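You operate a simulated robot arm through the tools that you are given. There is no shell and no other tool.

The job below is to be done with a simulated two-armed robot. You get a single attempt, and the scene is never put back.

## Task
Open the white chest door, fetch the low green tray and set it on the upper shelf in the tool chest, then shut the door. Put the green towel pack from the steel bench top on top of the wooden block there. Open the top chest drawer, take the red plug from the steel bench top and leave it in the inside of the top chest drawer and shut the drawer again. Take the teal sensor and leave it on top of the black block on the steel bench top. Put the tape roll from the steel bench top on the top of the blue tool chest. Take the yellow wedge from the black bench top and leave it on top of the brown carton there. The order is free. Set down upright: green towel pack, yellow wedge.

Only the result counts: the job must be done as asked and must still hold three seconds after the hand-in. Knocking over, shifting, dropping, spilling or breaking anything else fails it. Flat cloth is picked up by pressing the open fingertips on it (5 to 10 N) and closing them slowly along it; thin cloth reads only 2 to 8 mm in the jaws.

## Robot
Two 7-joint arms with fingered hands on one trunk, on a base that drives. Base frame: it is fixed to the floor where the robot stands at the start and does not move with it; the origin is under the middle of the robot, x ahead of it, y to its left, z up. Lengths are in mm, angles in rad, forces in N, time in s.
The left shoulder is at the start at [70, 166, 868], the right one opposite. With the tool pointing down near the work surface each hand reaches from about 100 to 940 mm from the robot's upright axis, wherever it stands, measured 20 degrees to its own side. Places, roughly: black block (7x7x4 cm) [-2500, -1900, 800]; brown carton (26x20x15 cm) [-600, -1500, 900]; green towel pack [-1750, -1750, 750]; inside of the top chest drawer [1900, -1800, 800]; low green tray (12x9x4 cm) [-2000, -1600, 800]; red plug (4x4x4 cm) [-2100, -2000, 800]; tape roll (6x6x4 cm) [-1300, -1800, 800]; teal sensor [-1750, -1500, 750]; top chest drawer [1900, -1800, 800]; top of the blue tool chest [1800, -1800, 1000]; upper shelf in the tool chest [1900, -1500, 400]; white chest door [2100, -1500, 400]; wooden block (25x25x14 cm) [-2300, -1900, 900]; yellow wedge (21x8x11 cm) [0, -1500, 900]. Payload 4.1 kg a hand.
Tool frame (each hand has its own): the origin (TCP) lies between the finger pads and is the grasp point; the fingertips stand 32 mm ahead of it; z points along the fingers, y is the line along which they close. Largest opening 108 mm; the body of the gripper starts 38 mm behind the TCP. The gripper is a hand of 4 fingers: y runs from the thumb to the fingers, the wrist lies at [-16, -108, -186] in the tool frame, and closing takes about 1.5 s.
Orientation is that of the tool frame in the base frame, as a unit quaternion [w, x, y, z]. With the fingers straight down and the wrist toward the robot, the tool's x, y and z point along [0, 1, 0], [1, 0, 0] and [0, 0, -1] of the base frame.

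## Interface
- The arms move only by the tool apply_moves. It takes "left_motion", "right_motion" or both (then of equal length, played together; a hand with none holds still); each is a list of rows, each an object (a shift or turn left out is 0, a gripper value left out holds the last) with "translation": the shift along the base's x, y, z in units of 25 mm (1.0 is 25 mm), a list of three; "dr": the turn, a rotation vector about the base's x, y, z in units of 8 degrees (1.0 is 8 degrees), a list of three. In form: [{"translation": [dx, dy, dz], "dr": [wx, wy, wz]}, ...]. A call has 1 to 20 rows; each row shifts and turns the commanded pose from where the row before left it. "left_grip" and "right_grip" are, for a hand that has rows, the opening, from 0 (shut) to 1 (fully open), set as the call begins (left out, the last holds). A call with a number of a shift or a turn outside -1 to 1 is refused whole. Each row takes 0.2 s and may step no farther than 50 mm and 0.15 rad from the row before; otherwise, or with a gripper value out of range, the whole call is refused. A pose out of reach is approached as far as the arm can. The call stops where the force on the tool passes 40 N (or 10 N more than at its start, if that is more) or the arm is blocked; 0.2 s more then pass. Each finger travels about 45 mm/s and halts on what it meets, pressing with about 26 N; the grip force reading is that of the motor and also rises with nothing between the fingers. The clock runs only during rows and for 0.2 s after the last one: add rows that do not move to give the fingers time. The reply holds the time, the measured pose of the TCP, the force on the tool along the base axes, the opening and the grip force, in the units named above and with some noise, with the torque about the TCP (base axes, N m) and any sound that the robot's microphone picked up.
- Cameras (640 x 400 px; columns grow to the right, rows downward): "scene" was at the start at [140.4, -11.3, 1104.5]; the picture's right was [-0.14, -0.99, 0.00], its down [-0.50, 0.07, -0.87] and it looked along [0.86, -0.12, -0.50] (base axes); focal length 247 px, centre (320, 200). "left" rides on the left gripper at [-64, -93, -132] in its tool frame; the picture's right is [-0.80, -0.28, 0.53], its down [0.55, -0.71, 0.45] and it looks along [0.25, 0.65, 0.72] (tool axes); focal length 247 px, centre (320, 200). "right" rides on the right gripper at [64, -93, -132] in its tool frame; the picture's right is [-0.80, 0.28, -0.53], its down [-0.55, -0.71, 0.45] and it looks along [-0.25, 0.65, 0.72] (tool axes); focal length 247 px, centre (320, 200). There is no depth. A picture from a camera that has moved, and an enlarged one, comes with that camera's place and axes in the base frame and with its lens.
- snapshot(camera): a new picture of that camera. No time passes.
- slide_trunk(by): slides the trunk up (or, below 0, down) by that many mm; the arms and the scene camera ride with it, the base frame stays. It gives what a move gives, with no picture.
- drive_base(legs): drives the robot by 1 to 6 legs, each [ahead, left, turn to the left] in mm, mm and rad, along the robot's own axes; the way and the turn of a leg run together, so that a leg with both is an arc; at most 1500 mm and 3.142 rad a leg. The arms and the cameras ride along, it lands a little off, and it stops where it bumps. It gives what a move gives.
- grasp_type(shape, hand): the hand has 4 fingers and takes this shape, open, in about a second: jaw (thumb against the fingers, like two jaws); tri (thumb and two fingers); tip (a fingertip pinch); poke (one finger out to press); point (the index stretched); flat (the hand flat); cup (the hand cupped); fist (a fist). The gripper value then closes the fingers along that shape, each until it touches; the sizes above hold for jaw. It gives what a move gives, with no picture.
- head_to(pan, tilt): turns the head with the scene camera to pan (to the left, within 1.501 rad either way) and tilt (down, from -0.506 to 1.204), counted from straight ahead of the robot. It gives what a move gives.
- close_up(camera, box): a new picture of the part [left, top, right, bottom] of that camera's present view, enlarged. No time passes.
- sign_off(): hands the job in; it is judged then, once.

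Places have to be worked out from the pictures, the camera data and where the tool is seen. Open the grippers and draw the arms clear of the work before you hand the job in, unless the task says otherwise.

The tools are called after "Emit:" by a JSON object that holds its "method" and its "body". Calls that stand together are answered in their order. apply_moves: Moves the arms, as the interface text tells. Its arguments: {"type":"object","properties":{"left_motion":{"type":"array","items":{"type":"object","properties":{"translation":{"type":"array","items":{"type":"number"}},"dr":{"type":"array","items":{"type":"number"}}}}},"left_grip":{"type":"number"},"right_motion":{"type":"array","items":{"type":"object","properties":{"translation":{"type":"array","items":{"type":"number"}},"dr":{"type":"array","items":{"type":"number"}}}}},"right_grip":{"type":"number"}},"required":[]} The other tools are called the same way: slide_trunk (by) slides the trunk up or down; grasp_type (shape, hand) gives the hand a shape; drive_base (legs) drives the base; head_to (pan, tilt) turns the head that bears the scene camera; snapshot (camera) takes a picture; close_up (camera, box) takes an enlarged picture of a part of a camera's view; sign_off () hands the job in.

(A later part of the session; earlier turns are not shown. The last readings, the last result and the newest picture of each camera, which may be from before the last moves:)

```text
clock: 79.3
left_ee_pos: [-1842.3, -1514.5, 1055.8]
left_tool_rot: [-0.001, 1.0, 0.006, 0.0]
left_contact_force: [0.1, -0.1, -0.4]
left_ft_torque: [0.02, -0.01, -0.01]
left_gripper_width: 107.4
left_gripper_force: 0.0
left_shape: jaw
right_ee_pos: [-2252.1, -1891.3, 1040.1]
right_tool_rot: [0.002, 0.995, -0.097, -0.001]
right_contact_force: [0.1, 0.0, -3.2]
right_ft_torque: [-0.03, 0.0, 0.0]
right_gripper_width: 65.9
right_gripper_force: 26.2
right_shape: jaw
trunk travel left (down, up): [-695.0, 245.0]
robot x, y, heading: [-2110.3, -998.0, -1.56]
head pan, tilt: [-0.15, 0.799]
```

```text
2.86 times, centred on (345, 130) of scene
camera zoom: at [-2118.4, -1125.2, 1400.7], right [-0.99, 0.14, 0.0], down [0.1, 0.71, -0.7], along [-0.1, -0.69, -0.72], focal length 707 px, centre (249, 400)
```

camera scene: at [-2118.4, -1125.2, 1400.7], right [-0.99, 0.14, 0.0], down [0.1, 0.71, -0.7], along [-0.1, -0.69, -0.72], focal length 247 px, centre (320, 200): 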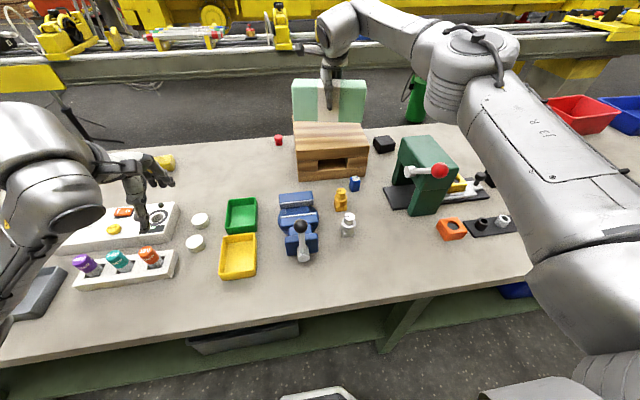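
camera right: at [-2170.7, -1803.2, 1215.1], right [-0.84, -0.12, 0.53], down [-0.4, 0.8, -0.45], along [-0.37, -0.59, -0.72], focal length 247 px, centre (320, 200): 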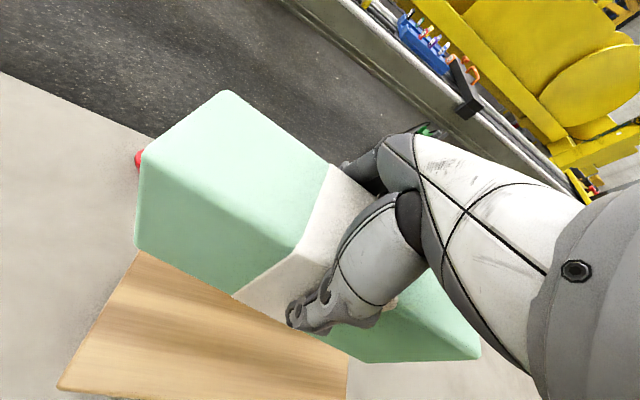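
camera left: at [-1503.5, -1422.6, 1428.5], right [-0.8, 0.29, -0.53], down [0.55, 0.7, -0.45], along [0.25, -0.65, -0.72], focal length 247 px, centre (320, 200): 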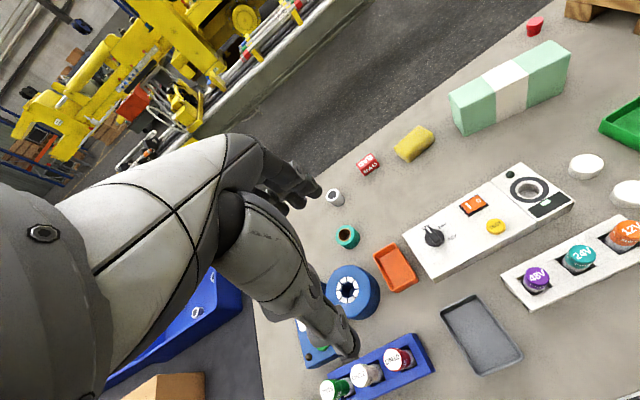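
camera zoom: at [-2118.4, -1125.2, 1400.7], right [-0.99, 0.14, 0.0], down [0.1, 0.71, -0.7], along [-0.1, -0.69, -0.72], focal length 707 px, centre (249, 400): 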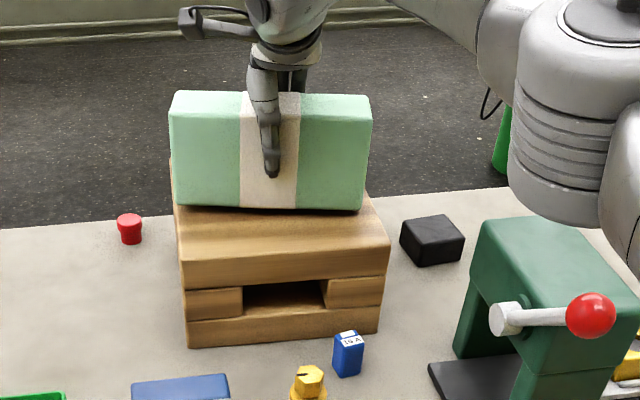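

Still no contact at z 1040, so the block is a few mm lower than modelled; I continue in small steps.

Emit:
{"method": "apply_moves", "body": {"right_motion": [{"translation": [0, 0, -0.1]}, {}]}}

Emit:
{"method": "apply_moves", "body": {"right_motion": [{"translation": [0, 0, -0.1]}, {}]}}

Emit:
{"method": "apply_moves", "body": {"right_motion": [{"translation": [0, 0, -0.1]}, {}]}}

```text
clock: 79.9
left_ee_pos: [-1844.0, -1514.2, 1056.7]
left_tool_rot: [0.0, 1.0, 0.006, 0.0]
left_contact_force: [-0.2, -0.3, -0.7]
left_ft_torque: [-0.01, -0.02, 0.01]
left_gripper_width: 108.0
left_gripper_force: 0.0
left_shape: jaw
right_ee_pos: [-2250.4, -1890.7, 1037.1]
right_tool_rot: [0.001, 0.995, -0.096, -0.001]
right_contact_force: [0.2, 0.0, -2.4]
right_ft_torque: [0.03, 0.0, -0.02]
right_gripper_width: 66.1
right_gripper_force: 26.3
right_shape: jaw
trunk travel left (down, up): [-695.0, 245.0]
robot x, y, heading: [-2109.9, -994.9, -1.559]
head pan, tilt: [-0.15, 0.799]
```

```text
clock: 80.5
left_ee_pos: [-1843.2, -1513.1, 1055.9]
left_tool_rot: [-0.001, 1.0, 0.005, 0.0]
left_contact_force: [0.5, -0.5, -0.5]
left_ft_torque: [-0.02, 0.01, 0.02]
left_gripper_width: 107.8
left_gripper_force: 0.2
left_shape: jaw
right_ee_pos: [-2250.9, -1891.7, 1034.8]
right_tool_rot: [0.001, 0.995, -0.097, -0.001]
right_contact_force: [0.0, 0.4, -3.0]
right_ft_torque: [-0.03, 0.0, 0.03]
right_gripper_width: 66.2
right_gripper_force: 26.2
right_shape: jaw
trunk travel left (down, up): [-695.0, 245.0]
robot x, y, heading: [-2107.2, -993.7, -1.559]
head pan, tilt: [-0.15, 0.799]
```

```text
clock: 81.1
left_ee_pos: [-1841.5, -1514.6, 1056.2]
left_tool_rot: [0.001, 1.0, 0.006, 0.001]
left_contact_force: [0.1, -0.6, -0.3]
left_ft_torque: [-0.01, 0.0, -0.05]
left_gripper_width: 107.7
left_gripper_force: 0.0
left_shape: jaw
right_ee_pos: [-2252.2, -1890.2, 1033.2]
right_tool_rot: [0.001, 0.995, -0.097, -0.001]
right_contact_force: [0.2, 0.1, -0.6]
right_ft_torque: [-0.11, 0.13, 0.02]
right_gripper_width: 66.0
right_gripper_force: 25.9
right_shape: jaw
trunk travel left (down, up): [-695.0, 245.0]
robot x, y, heading: [-2111.1, -993.4, -1.561]
head pan, tilt: [-0.15, 0.799]
```

Contact began at z 1033 (weight now carried). I press 1 mm more and open the hand.

Emit:
{"method": "apply_moves", "body": {"right_motion": [{"translation": [0, 0, -0.04]}, {}]}}

Emit:
{"method": "apply_moves", "body": {"right_motion": [{}, {}, {}, {}, {}, {}, {}, {}], "right_grip": 1.0}}

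Emit:
{"method": "snapshot", "body": {"camera": "right"}}

```text
clock: 81.7
left_ee_pos: [-1842.7, -1511.3, 1056.2]
left_tool_rot: [0.0, 1.0, 0.005, 0.0]
left_contact_force: [0.3, 0.2, 0.7]
left_ft_torque: [0.0, -0.01, 0.01]
left_gripper_width: 107.9
left_gripper_force: 0.1
left_shape: jaw
right_ee_pos: [-2250.9, -1891.5, 1032.2]
right_tool_rot: [0.001, 0.995, -0.097, -0.001]
right_contact_force: [-0.3, -0.5, 4.6]
right_ft_torque: [-0.29, 0.13, 0.02]
right_gripper_width: 65.9
right_gripper_force: 25.7
right_shape: jaw
trunk travel left (down, up): [-695.0, 245.0]
robot x, y, heading: [-2104.5, -994.4, -1.556]
head pan, tilt: [-0.15, 0.799]
```

```text
clock: 83.5
left_ee_pos: [-1843.0, -1512.8, 1056.4]
left_tool_rot: [0.0, 1.0, 0.005, 0.0]
left_contact_force: [-0.4, -0.3, 0.0]
left_ft_torque: [-0.03, 0.03, 0.0]
left_gripper_width: 107.7
left_gripper_force: 0.0
left_shape: jaw
right_ee_pos: [-2250.4, -1890.4, 1033.2]
right_tool_rot: [0.002, 0.995, -0.097, -0.002]
right_contact_force: [1.0, 1.9, 4.2]
right_ft_torque: [-0.04, 0.01, 0.02]
right_gripper_width: 107.8
right_gripper_force: 0.0
right_shape: jaw
trunk travel left (down, up): [-695.0, 245.0]
robot x, y, heading: [-2106.0, -994.5, -1.555]
head pan, tilt: [-0.15, 0.799]
```

```text
taken
camera right: at [-2169.3, -1810.7, 1163.7], right [-0.84, -0.12, 0.53], down [-0.4, 0.8, -0.45], along [-0.37, -0.59, -0.72], focal length 247 px, centre (320, 200)
```

right: 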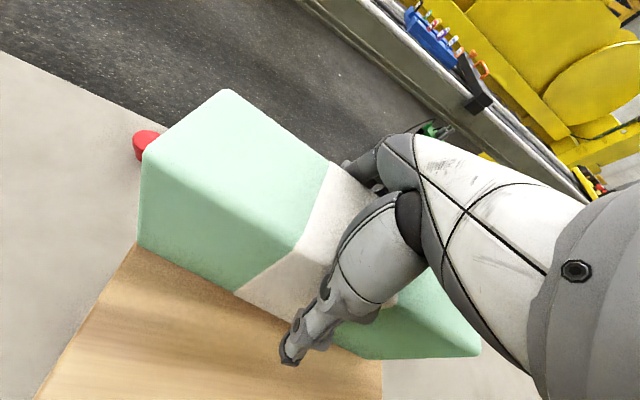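

The pack stands on the block. I raise the hand straight up 130 mm.

Emit:
{"method": "apply_moves", "body": {"right_motion": [{"translation": [0, 0, 0.3]}, {"translation": [0, 0, 0.5]}, {"translation": [0, 0, 0.8]}, {"translation": [0, 0, 0.9]}, {"translation": [0, 0, 0.9]}, {"translation": [0, 0, 0.9]}, {"translation": [0, 0, 0.9]}, {}]}}

Emit:
{"method": "snapshot", "body": {"camera": "scene"}}

Emit:
{"method": "snapshot", "body": {"camera": "right"}}

```text
clock: 85.3
left_ee_pos: [-1841.5, -1515.0, 1056.7]
left_tool_rot: [-0.001, 1.0, 0.005, 0.0]
left_contact_force: [0.7, -0.1, 0.2]
left_ft_torque: [0.01, -0.03, 0.03]
left_gripper_width: 107.7
left_gripper_force: 0.1
left_shape: jaw
right_ee_pos: [-2251.4, -1892.6, 1162.3]
right_tool_rot: [0.002, 0.995, -0.097, -0.001]
right_contact_force: [0.3, -0.2, 0.4]
right_ft_torque: [-0.02, 0.01, -0.02]
right_gripper_width: 108.0
right_gripper_force: 0.1
right_shape: jaw
trunk travel left (down, up): [-695.0, 245.0]
robot x, y, heading: [-2106.1, -994.2, -1.565]
head pan, tilt: [-0.15, 0.799]
```

```text
taken
camera scene: at [-2118.8, -1125.1, 1400.7], right [-0.99, 0.14, 0.0], down [0.1, 0.71, -0.7], along [-0.1, -0.69, -0.72], focal length 247 px, centre (320, 200)
```

scene: 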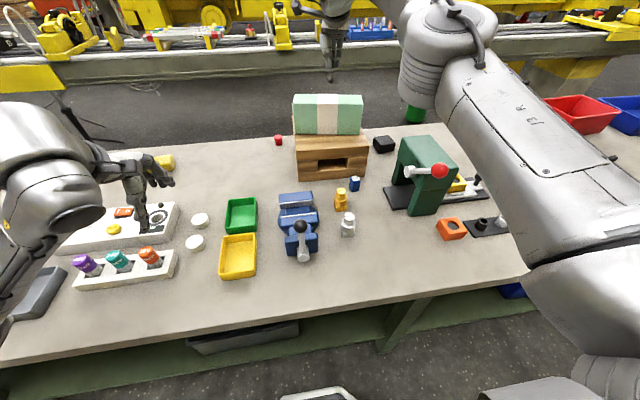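

```text
taken
camera right: at [-2169.7, -1811.9, 1294.3], right [-0.84, -0.12, 0.53], down [-0.4, 0.8, -0.45], along [-0.37, -0.59, -0.72], focal length 247 px, centre (320, 200)
```

right: 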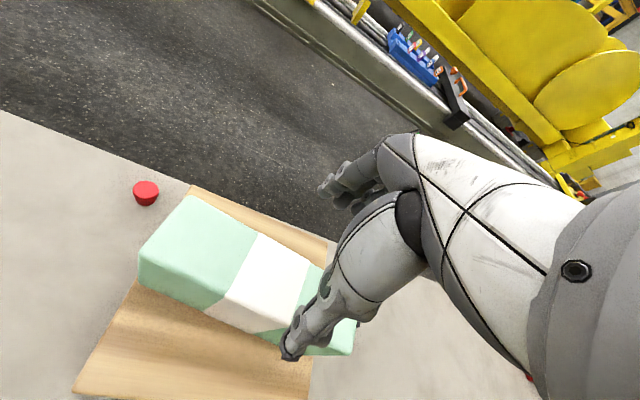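

The pack stands on the block. Now I enlarge the black block / press area and the sensor holder to plan the sensor move.

Emit:
{"method": "close_up", "body": {"camera": "scene", "box": [350, 100, 530, 250]}}

Emit:
{"method": "close_up", "body": {"camera": "scene", "box": [50, 190, 230, 310]}}

Emit:
{"method": "snapshot", "body": {"camera": "left"}}

```text
2.67 times, centred on (440, 175) of scene
camera zoom: at [-2118.8, -1125.1, 1400.7], right [-0.99, 0.14, 0.0], down [0.1, 0.71, -0.7], along [-0.1, -0.69, -0.72], focal length 660 px, centre (0, 267)
```

zoom: 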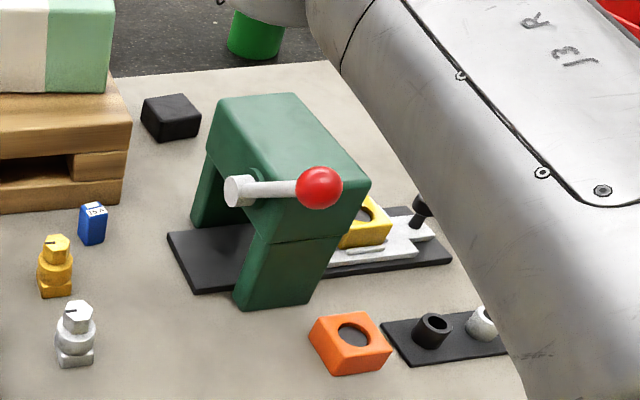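

```text
3.33 times, centred on (140, 250) of scene
camera zoom: at [-2118.8, -1125.1, 1400.7], right [-0.99, 0.14, 0.0], down [0.1, 0.71, -0.7], along [-0.1, -0.69, -0.72], focal length 824 px, centre (920, 33)
```

zoom: 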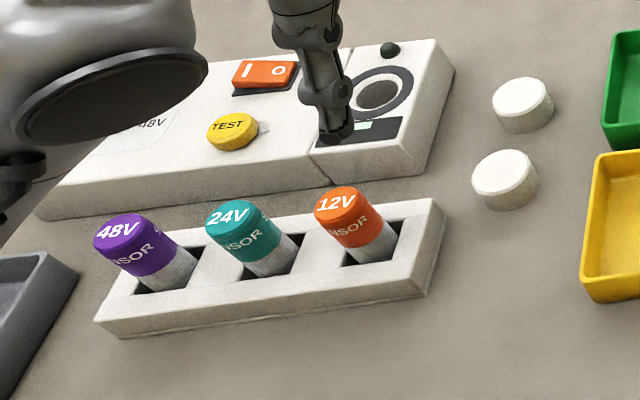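

```text
taken
camera left: at [-1906.9, -1422.7, 1188.0], right [-0.8, 0.28, -0.53], down [0.54, 0.71, -0.45], along [0.26, -0.65, -0.72], focal length 247 px, centre (320, 200)
```

left: 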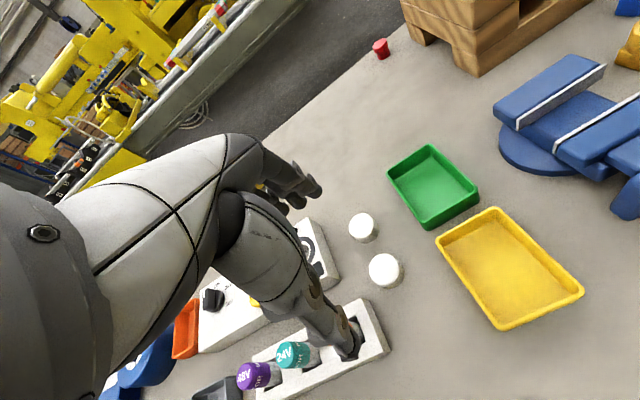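

The black block is near (-2501,-1953), which needs me closer to the bench. The base's front rim seems only about 115 mm high, so it might pass under the bench shelf; I look at it closer.

Emit:
{"method": "close_up", "body": {"camera": "scene", "box": [180, 280, 500, 400]}}

Emit:
{"method": "head_to", "body": {"pan": -0.15, "tilt": 1.0}}

Emit:
{"method": "snapshot", "body": {"camera": "scene"}}

```text
2.00 times, centred on (340, 340) of scene
camera zoom: at [-2118.8, -1125.1, 1400.7], right [-0.99, 0.14, 0.0], down [0.1, 0.71, -0.7], along [-0.1, -0.69, -0.72], focal length 495 px, centre (280, -80)
```

zoom: 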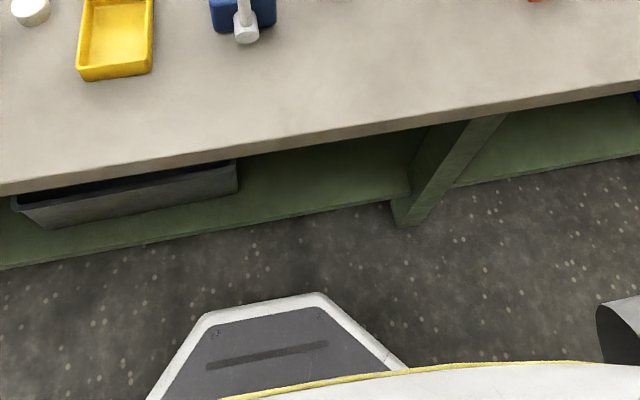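

```text
clock: 86.1
left_ee_pos: [-1842.5, -1514.2, 1055.8]
left_tool_rot: [0.0, 1.0, 0.006, 0.0]
left_contact_force: [-1.1, 0.0, 0.1]
left_ft_torque: [-0.01, 0.0, 0.03]
left_gripper_width: 107.7
left_gripper_force: 0.1
left_shape: jaw
right_ee_pos: [-2250.6, -1890.3, 1162.5]
right_tool_rot: [0.001, 0.995, -0.097, -0.001]
right_contact_force: [0.8, 0.3, 0.5]
right_ft_torque: [0.0, 0.0, 0.06]
right_gripper_width: 107.9
right_gripper_force: 0.1
right_shape: jaw
trunk travel left (down, up): [-695.0, 245.0]
robot x, y, heading: [-2110.1, -994.7, -1.56]
head pan, tilt: [-0.15, 1.0]
```

```text
taken
camera scene: at [-2116.8, -1113.8, 1385.7], right [-0.99, 0.14, 0.0], down [0.12, 0.83, -0.54], along [-0.08, -0.54, -0.84], focal length 247 px, centre (320, 200)
```

scene: 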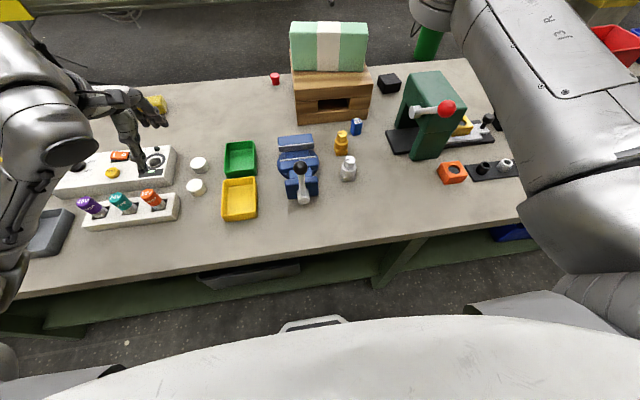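

The base front is low and the bench legs/shelf are set back to y about -1385, so I can stand as near as y -1085. For the sensor I now raise the right hand further and drive back to x about -1510, y -900.

Emit:
{"method": "apply_moves", "body": {"right_motion": [{"translation": [0, 0.9, 0.9]}, {"translation": [0, 0.9, 0.9]}, {"translation": [0, 0.9, 0.3], "dr": [0, 0, 0.5]}, {"translation": [0, 0.9, 0], "dr": [0, 0, 0.9]}, {"translation": [0, 0.9, 0]}, {"translation": [0, 0.9, 0]}, {"translation": [0, 0.9, 0]}]}}

Emit:
{"method": "drive_base", "body": {"legs": [[-95, 590, -0.01]]}}

Emit:
{"method": "head_to", "body": {"pan": -0.3, "tilt": 0.9}}

Emit:
{"method": "snapshot", "body": {"camera": "scene"}}

Emit:
{"method": "snapshot", "body": {"camera": "right"}}

```text
clock: 87.7
left_ee_pos: [-1843.3, -1514.5, 1056.6]
left_tool_rot: [0.0, 1.0, 0.006, 0.0]
left_contact_force: [-0.3, 0.6, 0.0]
left_ft_torque: [-0.01, 0.04, -0.03]
left_gripper_width: 107.7
left_gripper_force: 0.0
left_shape: jaw
right_ee_pos: [-2251.5, -1733.3, 1215.3]
right_tool_rot: [0.001, 1.0, 0.001, -0.001]
right_contact_force: [-0.5, -0.1, 1.5]
right_ft_torque: [-0.05, -0.01, 0.03]
right_gripper_width: 107.5
right_gripper_force: 0.1
right_shape: jaw
trunk travel left (down, up): [-695.0, 245.0]
robot x, y, heading: [-2105.8, -991.8, -1.563]
head pan, tilt: [-0.15, 1.0]
```

```text
clock: 91.0
left_ee_pos: [-1260.6, -1417.0, 1056.4]
left_tool_rot: [0.0, 1.0, 0.001, 0.0]
left_contact_force: [0.0, -0.2, 0.3]
left_ft_torque: [0.01, -0.02, 0.03]
left_gripper_width: 107.7
left_gripper_force: 0.0
left_shape: jaw
right_ee_pos: [-1673.3, -1633.1, 1213.4]
right_tool_rot: [0.001, 1.0, -0.003, 0.0]
right_contact_force: [0.0, 0.2, -0.7]
right_ft_torque: [-0.03, 0.01, 0.0]
right_gripper_width: 107.6
right_gripper_force: 0.1
right_shape: jaw
trunk travel left (down, up): [-695.0, 245.0]
robot x, y, heading: [-1523.0, -896.0, -1.571]
head pan, tilt: [-0.15, 1.0]
```

```text
clock: 91.7
left_ee_pos: [-1260.7, -1417.2, 1057.5]
left_tool_rot: [0.0, 1.0, 0.001, 0.0]
left_contact_force: [-0.3, 0.3, -0.2]
left_ft_torque: [-0.01, 0.0, -0.01]
left_gripper_width: 108.0
left_gripper_force: 0.1
left_shape: jaw
right_ee_pos: [-1671.2, -1632.4, 1214.4]
right_tool_rot: [0.001, 1.0, -0.004, 0.0]
right_contact_force: [0.3, 0.0, -0.1]
right_ft_torque: [0.0, 0.0, -0.03]
right_gripper_width: 107.9
right_gripper_force: 0.0
right_shape: jaw
trunk travel left (down, up): [-695.0, 245.0]
robot x, y, heading: [-1526.3, -893.1, -1.571]
head pan, tilt: [-0.3, 0.901]
```

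```text
taken
camera scene: at [-1543.4, -1017.7, 1392.9], right [-0.96, 0.29, 0.0], down [0.23, 0.75, -0.62], along [-0.18, -0.59, -0.78], focal length 247 px, centre (320, 200)
```

scene: 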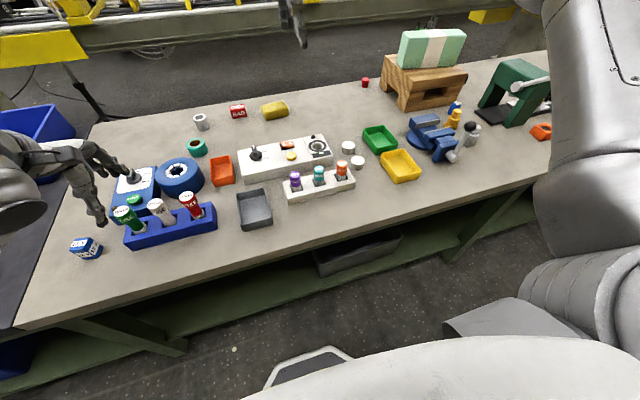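

```text
taken
camera right: at [-1606.1, -1539.6, 1345.7], right [-0.8, -0.28, 0.53], down [-0.54, 0.71, -0.45], along [-0.26, -0.65, -0.72], focal length 247 px, centre (320, 200)
```

right: 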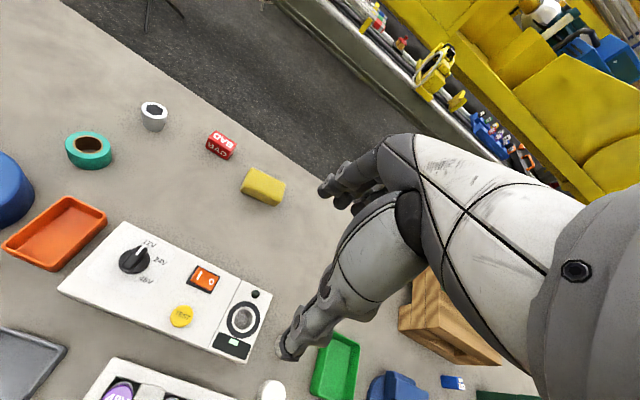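

I bring the right hand back over the bench's near side to look at the sensor holder with its camera.

Emit:
{"method": "apply_moves", "body": {"right_motion": [{"translation": [0, 1, -0.5]}, {"translation": [0, 1, -0.5]}, {"translation": [0, 1, -0.5]}, {"translation": [0, 1, -0.5]}, {"translation": [0, 1, -0.5]}, {"translation": [0, 1, -0.5]}, {"translation": [0, 1, -0.5]}, {"translation": [0, 1, -0.5]}, {"translation": [0, 0.5, -0.5]}]}}

Emit:
{"method": "snapshot", "body": {"camera": "right"}}

Emit:
{"method": "close_up", "body": {"camera": "scene", "box": [260, 130, 380, 210]}}

```text
clock: 93.7
left_ee_pos: [-1261.7, -1418.1, 1056.3]
left_tool_rot: [0.0, 1.0, 0.001, -0.001]
left_contact_force: [0.5, 0.2, -0.2]
left_ft_torque: [0.02, -0.03, -0.01]
left_gripper_width: 107.7
left_gripper_force: 0.1
left_shape: jaw
right_ee_pos: [-1673.7, -1421.3, 1102.5]
right_tool_rot: [0.001, 1.0, -0.004, 0.0]
right_contact_force: [0.3, -0.3, -0.9]
right_ft_torque: [-0.02, 0.02, -0.01]
right_gripper_width: 107.6
right_gripper_force: 0.0
right_shape: jaw
trunk travel left (down, up): [-695.0, 245.0]
robot x, y, heading: [-1520.2, -897.1, -1.575]
head pan, tilt: [-0.3, 0.901]
```

```text
taken
camera right: at [-1606.7, -1327.4, 1233.5], right [-0.8, -0.27, 0.53], down [-0.54, 0.71, -0.45], along [-0.26, -0.65, -0.72], focal length 247 px, centre (320, 200)
```

right: 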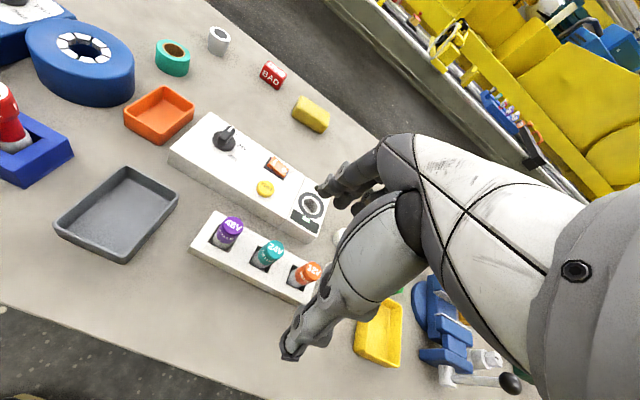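

```text
5.00 times, centred on (320, 170) of scene
camera zoom: at [-1543.9, -1017.8, 1392.9], right [-0.96, 0.3, 0.0], down [0.23, 0.75, -0.62], along [-0.18, -0.59, -0.78], focal length 1237 px, centre (320, 350)
```

zoom: 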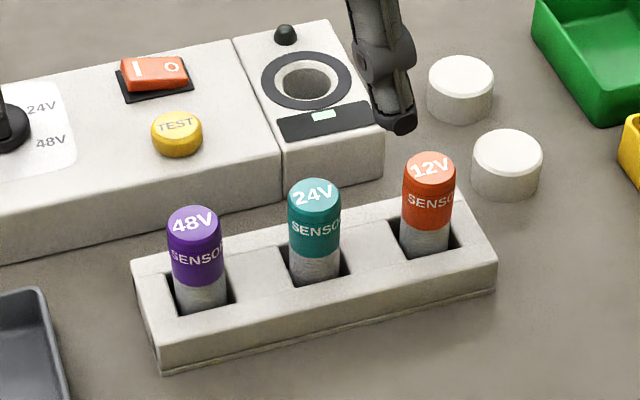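

The sensors stand vertical in their slots. I enlarge the right camera's view to triangulate the teal one.

Emit:
{"method": "close_up", "body": {"camera": "right", "box": [180, 190, 340, 310]}}

```text
3.33 times, centred on (260, 250) of right
camera zoom: at [-1606.7, -1327.4, 1233.5], right [-0.8, -0.27, 0.53], down [-0.54, 0.71, -0.45], along [-0.26, -0.65, -0.72], focal length 823 px, centre (520, 33)
```

zoom: 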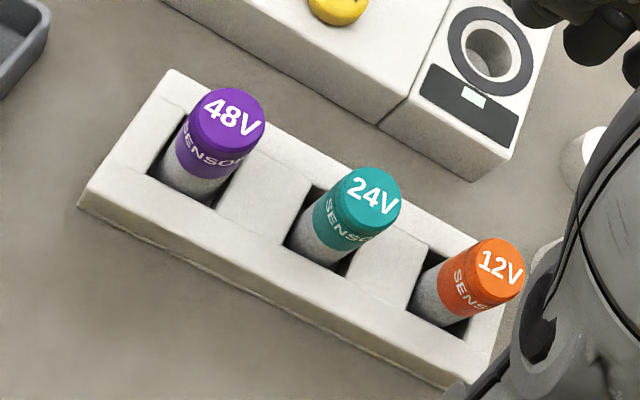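

The teal sensor's top is about (-1689,-1498,900), 30 mm across. I look at my right hand closely to judge how wide the finger bundle is versus the neighbouring sensors.

Emit:
{"method": "head_to", "body": {"pan": -0.3, "tilt": 0.5}}

Emit:
{"method": "snapshot", "body": {"camera": "scene"}}

Emit:
{"method": "close_up", "body": {"camera": "right", "box": [270, 120, 470, 370]}}

```text
clock: 94.6
left_ee_pos: [-1262.0, -1417.0, 1055.8]
left_tool_rot: [0.0, 1.0, 0.001, 0.0]
left_contact_force: [0.4, 0.6, -0.7]
left_ft_torque: [0.0, 0.01, -0.01]
left_gripper_width: 108.0
left_gripper_force: 0.0
left_shape: jaw
right_ee_pos: [-1672.1, -1420.8, 1102.3]
right_tool_rot: [0.001, 1.0, -0.005, 0.0]
right_contact_force: [0.7, 0.8, -0.1]
right_ft_torque: [-0.01, 0.0, -0.01]
right_gripper_width: 107.8
right_gripper_force: 0.1
right_shape: jaw
trunk travel left (down, up): [-695.0, 245.0]
robot x, y, heading: [-1519.9, -893.7, -1.569]
head pan, tilt: [-0.3, 0.499]
```

```text
taken
camera scene: at [-1548.3, -1032.4, 1426.7], right [-0.96, 0.3, 0.0], down [0.14, 0.46, -0.88], along [-0.26, -0.84, -0.48], focal length 247 px, centre (320, 200)
```

scene: 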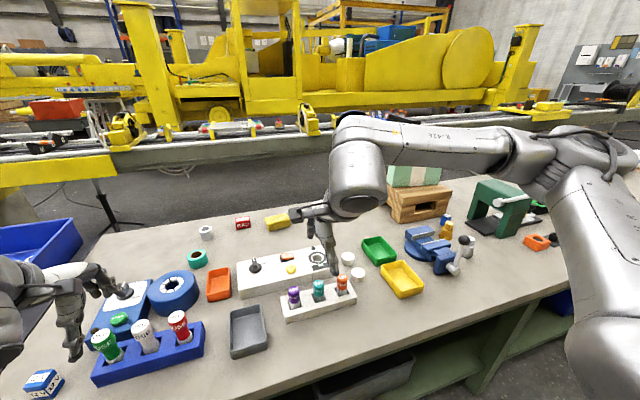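

```text
1.60 times, centred on (370, 245) of right
camera zoom: at [-1606.5, -1327.7, 1233.8], right [-0.8, -0.28, 0.53], down [-0.54, 0.71, -0.45], along [-0.26, -0.65, -0.72], focal length 395 px, centre (240, 128)
```

zoom: 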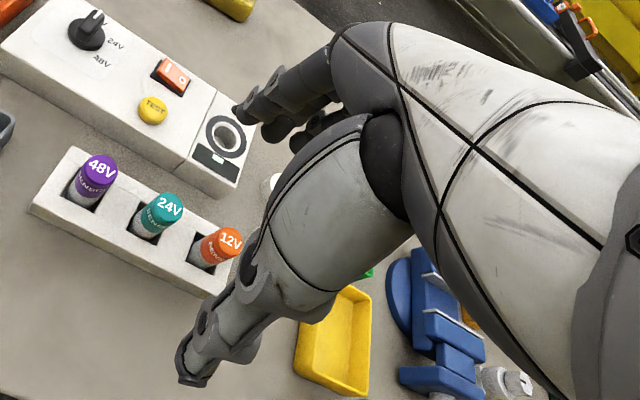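

The far side shows a bundle of several fingers, likely too wide for the tight holder. I try the fingertip-pinch shape and look at it.

Emit:
{"method": "grasp_type", "body": {"shape": "tip", "hand": "right"}}

Emit:
{"method": "close_up", "body": {"camera": "right", "box": [230, 120, 470, 370]}}

Emit:
{"method": "close_up", "body": {"camera": "scene", "box": [260, 110, 420, 280]}}

```text
clock: 95.5
left_ee_pos: [-1260.9, -1416.7, 1055.5]
left_tool_rot: [0.0, 1.0, 0.001, 0.0]
left_contact_force: [0.9, -0.3, 0.7]
left_ft_torque: [0.0, -0.01, 0.01]
left_gripper_width: 107.6
left_gripper_force: 0.1
left_shape: jaw
right_ee_pos: [-1671.5, -1421.1, 1102.7]
right_tool_rot: [0.001, 1.0, -0.004, -0.001]
right_contact_force: [-0.3, 0.3, -0.6]
right_ft_torque: [0.01, -0.02, 0.01]
right_gripper_width: 107.9
right_gripper_force: 0.1
right_shape: tip
trunk travel left (down, up): [-695.0, 245.0]
robot x, y, heading: [-1523.4, -897.5, -1.567]
head pan, tilt: [-0.3, 0.499]
```

```text
1.60 times, centred on (350, 245) of right
camera zoom: at [-1606.5, -1327.8, 1233.7], right [-0.8, -0.28, 0.53], down [-0.54, 0.71, -0.45], along [-0.26, -0.65, -0.72], focal length 395 px, centre (272, 128)
```

zoom: 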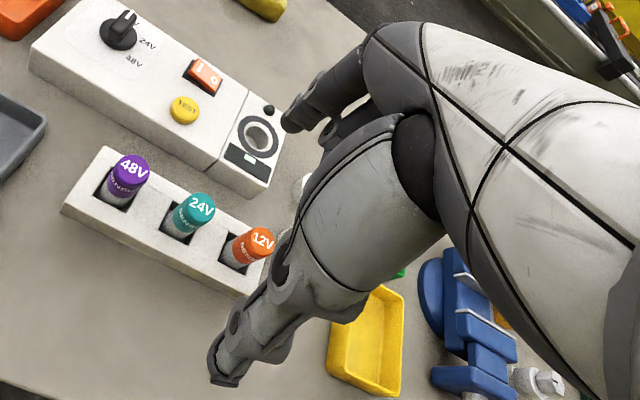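

```text
2.35 times, centred on (340, 195) of scene
camera zoom: at [-1548.3, -1032.5, 1426.7], right [-0.96, 0.3, 0.0], down [0.14, 0.46, -0.88], along [-0.26, -0.84, -0.48], focal length 582 px, centre (273, 212)
```

zoom: 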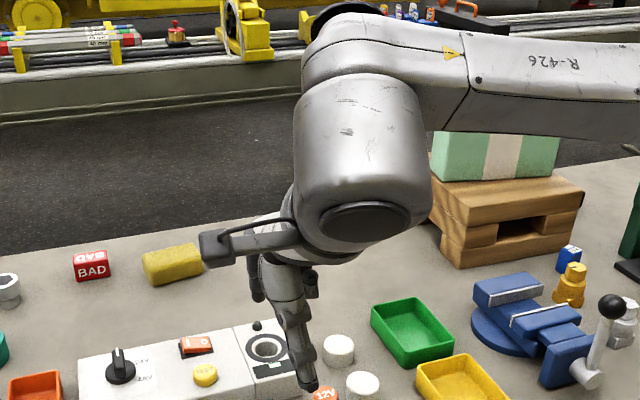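

In tip shape a single finger opposes the thumb, fitting between the neighbours. I move above the sensor at (-1689,-1498), z about 985, with a reduced opening, and check.

Emit:
{"method": "apply_moves", "body": {"right_motion": [{"translation": [-0.15, -0.7, -0.8]}, {"translation": [-0.15, -0.7, -0.8]}, {"translation": [-0.15, -0.6, -0.8]}, {"translation": [-0.15, -0.6, -0.8]}, {"translation": [-0.1, -0.5, -0.8]}, {"translation": [0, 0, -0.7]}, {}], "right_grip": 0.7}}

Emit:
{"method": "snapshot", "body": {"camera": "right"}}

Emit:
{"method": "head_to", "body": {"pan": -0.3, "tilt": 0.9}}

Emit:
{"method": "close_up", "body": {"camera": "scene", "box": [240, 100, 400, 220]}}

```text
clock: 97.1
left_ee_pos: [-1261.1, -1416.5, 1055.8]
left_tool_rot: [0.0, 1.0, 0.001, 0.001]
left_contact_force: [0.5, 0.2, 0.4]
left_ft_torque: [0.0, -0.01, 0.02]
left_gripper_width: 108.0
left_gripper_force: 0.0
left_shape: jaw
right_ee_pos: [-1690.8, -1497.8, 984.2]
right_tool_rot: [0.0, 1.0, -0.004, -0.001]
right_contact_force: [0.2, -0.2, -0.3]
right_ft_torque: [0.01, -0.02, -0.03]
right_gripper_width: 76.1
right_gripper_force: 0.2
right_shape: tip
trunk travel left (down, up): [-695.0, 245.0]
robot x, y, heading: [-1520.5, -899.3, -1.571]
head pan, tilt: [-0.3, 0.499]
```

```text
taken
camera right: at [-1624.7, -1405.0, 1115.7], right [-0.8, -0.27, 0.53], down [-0.54, 0.71, -0.45], along [-0.26, -0.65, -0.72], focal length 247 px, centre (320, 200)
```

right: 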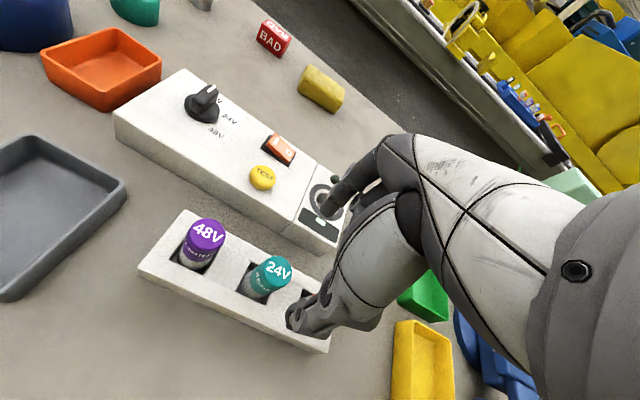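

```text
clock: 98.0
left_ee_pos: [-1261.5, -1418.4, 1056.1]
left_tool_rot: [0.0, 1.0, 0.001, 0.0]
left_contact_force: [-0.1, -0.5, 0.0]
left_ft_torque: [-0.02, 0.02, -0.03]
left_gripper_width: 108.0
left_gripper_force: 0.1
left_shape: jaw
right_ee_pos: [-1691.3, -1497.7, 985.2]
right_tool_rot: [0.001, 1.0, -0.005, -0.001]
right_contact_force: [-0.3, -0.5, -0.6]
right_ft_torque: [0.01, 0.0, 0.02]
right_gripper_width: 75.7
right_gripper_force: 0.1
right_shape: tip
trunk travel left (down, up): [-695.0, 245.0]
robot x, y, heading: [-1519.5, -896.1, -1.567]
head pan, tilt: [-0.3, 0.901]
```

```text
3.33 times, centred on (320, 160) of scene
camera zoom: at [-1543.8, -1017.8, 1392.9], right [-0.96, 0.3, 0.0], down [0.23, 0.75, -0.62], along [-0.18, -0.59, -0.78], focal length 824 px, centre (320, 333)
```

zoom: 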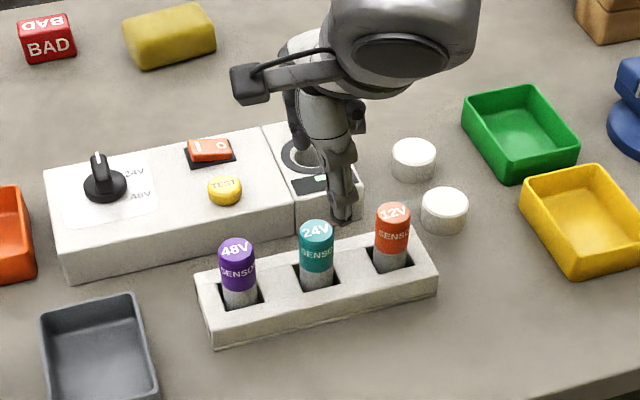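

I refine the sensor position with an enlarged right-camera view.

Emit:
{"method": "close_up", "body": {"camera": "right", "box": [180, 190, 340, 350]}}

```text
2.50 times, centred on (260, 270) of right
camera zoom: at [-1624.7, -1405.0, 1115.9], right [-0.8, -0.28, 0.53], down [-0.54, 0.71, -0.45], along [-0.26, -0.65, -0.72], focal length 617 px, centre (470, 25)
```

zoom: 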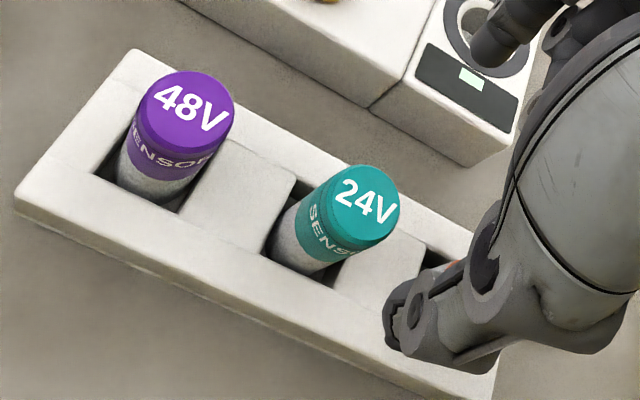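

The sensor's top centre is about (-1687,-1497). I shift 4 mm and descend to z about 890 with fingertips just above the holder's top.

Emit:
{"method": "apply_moves", "body": {"right_motion": [{"translation": [0.15, 0.03, -0.8]}, {"translation": [0, 0, -0.9]}, {"translation": [0, 0, -0.9]}, {"translation": [0, 0, -0.9]}, {"translation": [0, 0, -0.2]}, {}]}}

Emit:
{"method": "snapshot", "body": {"camera": "right"}}

Emit:
{"method": "close_up", "body": {"camera": "scene", "box": [240, 100, 400, 220]}}

```text
clock: 99.4
left_ee_pos: [-1261.4, -1415.9, 1056.8]
left_tool_rot: [0.0, 1.0, 0.001, 0.0]
left_contact_force: [1.0, 0.7, 0.1]
left_ft_torque: [-0.01, -0.03, 0.01]
left_gripper_width: 107.9
left_gripper_force: 0.0
left_shape: jaw
right_ee_pos: [-1685.6, -1497.2, 894.5]
right_tool_rot: [0.003, 1.0, -0.004, -0.001]
right_contact_force: [-1.6, -6.7, 18.7]
right_ft_torque: [-0.11, 0.17, 0.05]
right_gripper_width: 75.9
right_gripper_force: 0.1
right_shape: tip
trunk travel left (down, up): [-695.0, 245.0]
robot x, y, heading: [-1521.9, -899.2, -1.571]
head pan, tilt: [-0.3, 0.901]
```

```text
taken
camera right: at [-1619.9, -1404.5, 1025.6], right [-0.8, -0.27, 0.54], down [-0.54, 0.71, -0.45], along [-0.26, -0.65, -0.71], focal length 247 px, centre (320, 200)
```

right: 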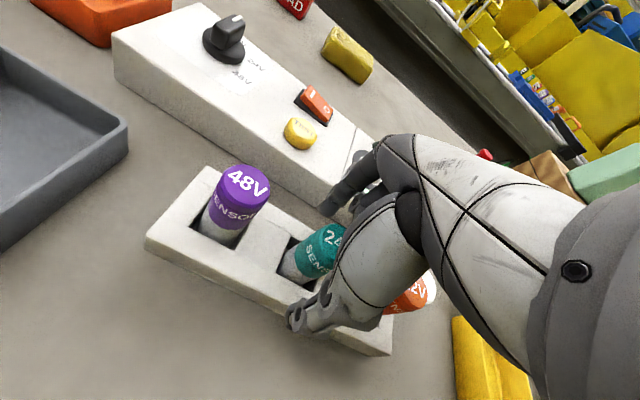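

```text
3.33 times, centred on (320, 160) of scene
camera zoom: at [-1543.5, -1016.6, 1393.3], right [-0.96, 0.3, 0.0], down [0.23, 0.75, -0.62], along [-0.18, -0.59, -0.78], focal length 824 px, centre (320, 333)
```

zoom: 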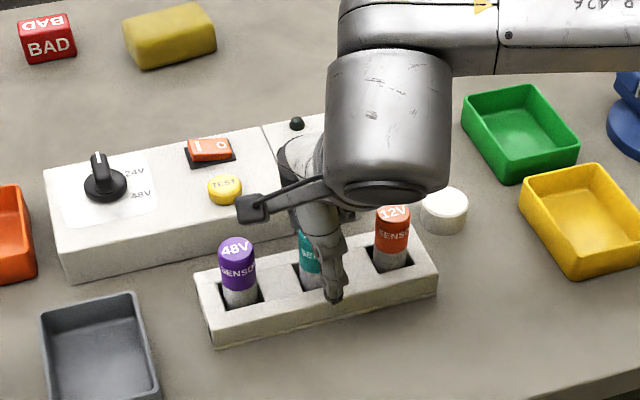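

There is an 18.7 N contact at z 894, probably the thumb tip on the holder. I back up 7 mm to be free of it and check.

Emit:
{"method": "apply_moves", "body": {"right_motion": [{"translation": [0, 0, 0.45]}, {}]}}

Emit:
{"method": "close_up", "body": {"camera": "right", "box": [220, 120, 460, 360]}}

Emit:
{"method": "close_up", "body": {"camera": "scene", "box": [290, 130, 370, 190]}}

```text
clock: 100.0
left_ee_pos: [-1260.3, -1416.8, 1055.7]
left_tool_rot: [0.0, 1.0, 0.001, -0.001]
left_contact_force: [0.8, 0.0, -0.4]
left_ft_torque: [0.01, 0.0, 0.02]
left_gripper_width: 107.8
left_gripper_force: 0.0
left_shape: jaw
right_ee_pos: [-1686.3, -1496.4, 903.7]
right_tool_rot: [0.0, 1.0, -0.005, 0.0]
right_contact_force: [-0.7, -0.6, -0.4]
right_ft_torque: [0.01, -0.04, 0.02]
right_gripper_width: 76.0
right_gripper_force: 0.1
right_shape: tip
trunk travel left (down, up): [-695.0, 245.0]
robot x, y, heading: [-1520.0, -897.2, -1.571]
head pan, tilt: [-0.3, 0.901]
```

```text
1.67 times, centred on (340, 240) of right
camera zoom: at [-1620.2, -1403.3, 1034.7], right [-0.8, -0.28, 0.53], down [-0.54, 0.71, -0.45], along [-0.26, -0.65, -0.72], focal length 412 px, centre (287, 133)
```

zoom: 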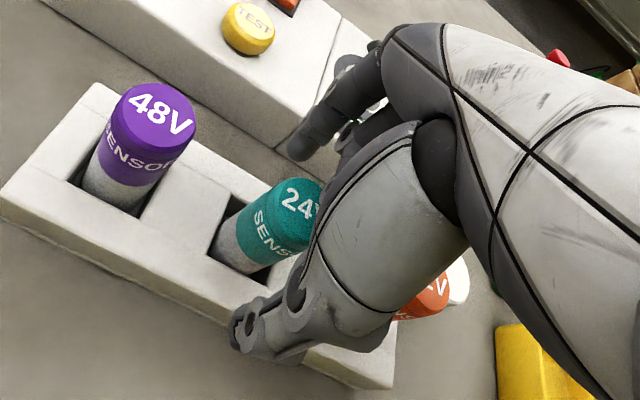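

```text
6.67 times, centred on (330, 160) of scene
camera zoom: at [-1543.7, -1017.3, 1392.8], right [-0.96, 0.3, 0.0], down [0.23, 0.75, -0.62], along [-0.18, -0.59, -0.78], focal length 1649 px, centre (253, 467)
```

zoom: 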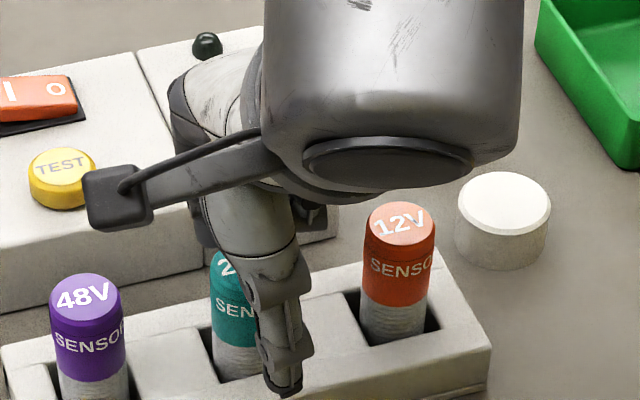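

The contact is gone at z 904. The thumb sits about 7 mm off toward -x while the index is right, so I shift 4 mm to balance and then close.

Emit:
{"method": "apply_moves", "body": {"right_motion": [{"translation": [0.15, 0, -0.1]}, {}]}}

Emit:
{"method": "apply_moves", "body": {"right_motion": [{}, {}, {}, {}, {}, {}, {}, {}], "right_grip": 0.0}}

Emit:
{"method": "close_up", "body": {"camera": "right", "box": [220, 120, 460, 360]}}

Emit:
{"method": "close_up", "body": {"camera": "scene", "box": [270, 120, 390, 210]}}

```text
clock: 100.6
left_ee_pos: [-1262.1, -1417.9, 1056.2]
left_tool_rot: [0.0, 1.0, 0.0, 0.0]
left_contact_force: [-0.7, 0.3, 1.0]
left_ft_torque: [0.02, 0.0, -0.01]
left_gripper_width: 108.0
left_gripper_force: 0.1
left_shape: jaw
right_ee_pos: [-1682.5, -1496.3, 901.2]
right_tool_rot: [0.001, 1.0, -0.005, -0.001]
right_contact_force: [-0.7, -0.1, -0.6]
right_ft_torque: [0.0, 0.01, 0.02]
right_gripper_width: 75.7
right_gripper_force: 0.0
right_shape: tip
trunk travel left (down, up): [-695.0, 245.0]
robot x, y, heading: [-1522.7, -895.9, -1.573]
head pan, tilt: [-0.3, 0.901]
```

```text
clock: 102.4
left_ee_pos: [-1261.2, -1417.4, 1055.5]
left_tool_rot: [0.001, 1.0, 0.001, 0.0]
left_contact_force: [0.9, 0.0, -0.2]
left_ft_torque: [-0.01, -0.01, 0.03]
left_gripper_width: 107.9
left_gripper_force: 0.0
left_shape: jaw
right_ee_pos: [-1682.8, -1496.5, 901.3]
right_tool_rot: [0.001, 1.0, -0.005, -0.001]
right_contact_force: [-0.8, 0.0, 0.3]
right_ft_torque: [0.02, -0.02, 0.01]
right_gripper_width: 23.2
right_gripper_force: 26.1
right_shape: tip
trunk travel left (down, up): [-695.0, 245.0]
robot x, y, heading: [-1522.1, -897.6, -1.569]
head pan, tilt: [-0.3, 0.901]
```

```text
1.67 times, centred on (340, 240) of right
camera zoom: at [-1616.3, -1404.1, 1032.6], right [-0.8, -0.28, 0.53], down [-0.54, 0.71, -0.45], along [-0.26, -0.65, -0.72], focal length 412 px, centre (287, 133)
```

zoom: 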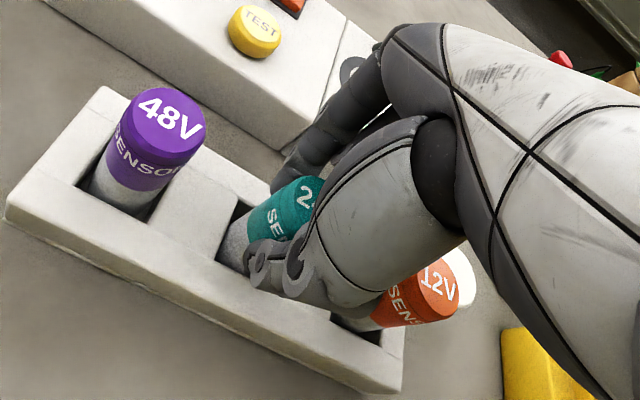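

```text
4.44 times, centred on (330, 165) of scene
camera zoom: at [-1543.8, -1017.9, 1392.9], right [-0.96, 0.3, 0.0], down [0.23, 0.75, -0.62], along [-0.18, -0.59, -0.78], focal length 1099 px, centre (276, 356)
```

zoom: 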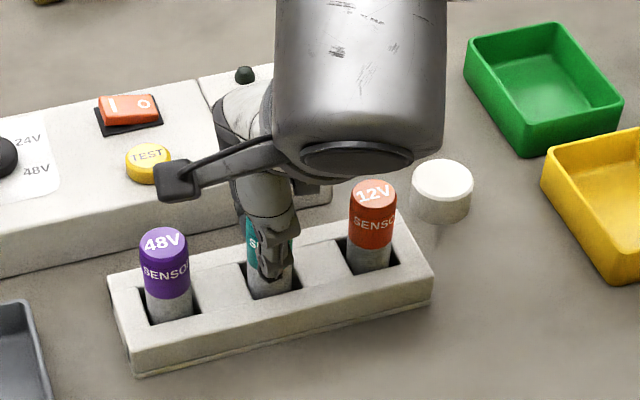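

The pinch holds at 23.2 mm. I lift the sensor straight up slowly and check.

Emit:
{"method": "apply_moves", "body": {"right_motion": [{"translation": [0, 0, 0.3]}, {"translation": [0, 0, 0.5]}, {"translation": [0, 0, 0.6]}, {"translation": [0, 0, 0.6]}, {"translation": [0, 0, 0.7]}, {"translation": [0, 0, 0.7]}, {"translation": [0, 0, 0.7]}, {"translation": [0, 0, 0.8]}, {}]}}

Emit:
{"method": "snapshot", "body": {"camera": "right"}}

Emit:
{"method": "close_up", "body": {"camera": "scene", "box": [250, 50, 410, 210]}}

```text
clock: 104.4
left_ee_pos: [-1260.9, -1416.2, 1056.1]
left_tool_rot: [-0.001, 1.0, 0.001, 0.0]
left_contact_force: [-1.0, 0.2, -0.2]
left_ft_torque: [0.01, 0.0, -0.01]
left_gripper_width: 107.8
left_gripper_force: 0.1
left_shape: jaw
right_ee_pos: [-1685.1, -1496.3, 1022.8]
right_tool_rot: [0.001, 1.0, -0.004, -0.001]
right_contact_force: [-0.1, 0.4, -1.0]
right_ft_torque: [0.01, 0.02, 0.01]
right_gripper_width: 23.2
right_gripper_force: 26.2
right_shape: tip
trunk travel left (down, up): [-695.0, 245.0]
robot x, y, heading: [-1523.2, -895.7, -1.571]
head pan, tilt: [-0.3, 0.901]
```

```text
taken
camera right: at [-1617.1, -1403.6, 1153.5], right [-0.8, -0.28, 0.53], down [-0.54, 0.71, -0.45], along [-0.26, -0.65, -0.72], focal length 247 px, centre (320, 200)
```

right: 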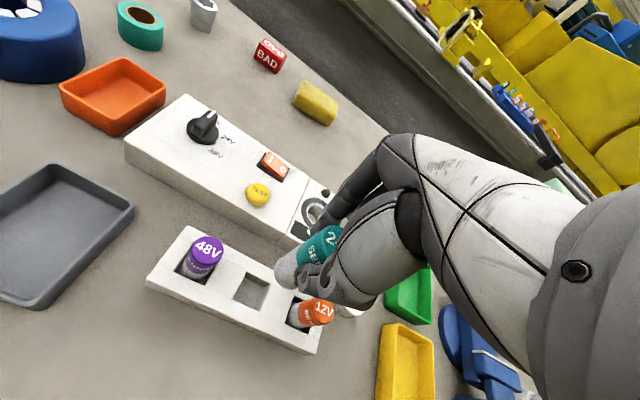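

```text
2.50 times, centred on (330, 130) of scene
camera zoom: at [-1543.9, -1018.1, 1392.8], right [-0.96, 0.3, 0.0], down [0.23, 0.75, -0.62], along [-0.18, -0.59, -0.78], focal length 618 px, centre (295, 375)
```

zoom: 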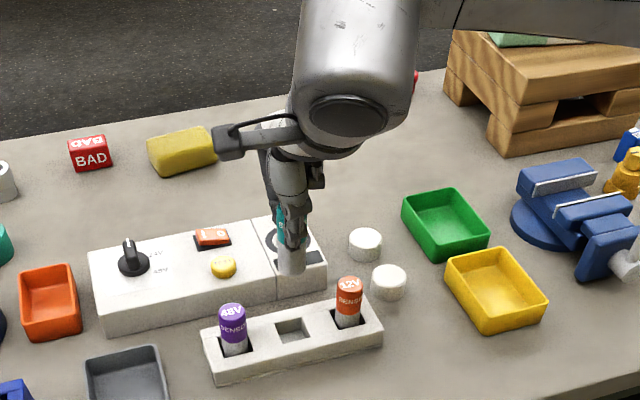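

The teal sensor is out of the holder. I enlarge the held sensor to see how far its bottom hangs below the fingertips.

Emit:
{"method": "close_up", "body": {"camera": "right", "box": [250, 190, 410, 320]}}

Emit:
{"method": "close_up", "body": {"camera": "scene", "box": [300, 80, 360, 130]}}

```text
3.08 times, centred on (330, 255) of right
camera zoom: at [-1617.1, -1403.6, 1153.5], right [-0.8, -0.28, 0.53], down [-0.54, 0.71, -0.45], along [-0.26, -0.65, -0.72], focal length 760 px, centre (289, 31)
```

zoom: 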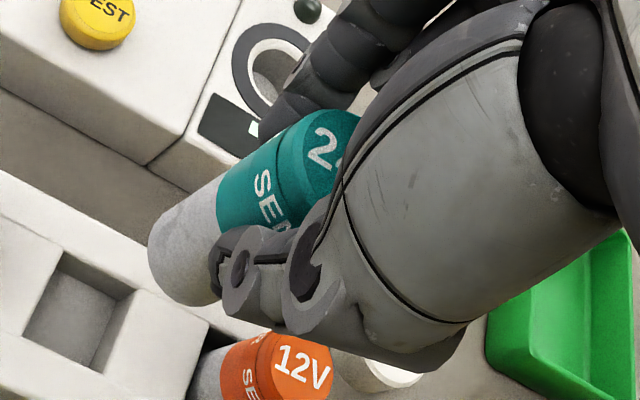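

```text
8.00 times, centred on (330, 105) of scene
camera zoom: at [-1543.9, -1018.1, 1392.8], right [-0.96, 0.3, 0.0], down [0.23, 0.75, -0.62], along [-0.18, -0.59, -0.78], focal length 1979 px, centre (240, 960)
```

zoom: 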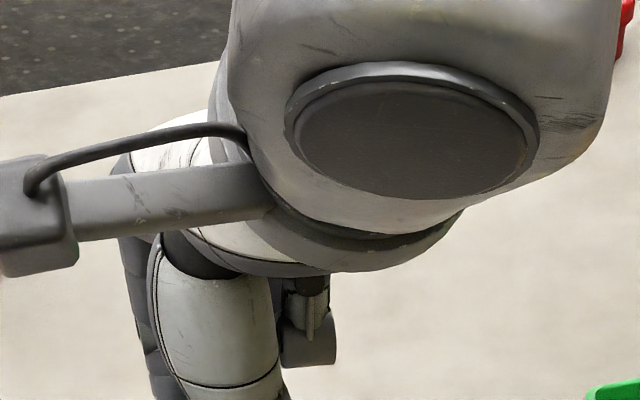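

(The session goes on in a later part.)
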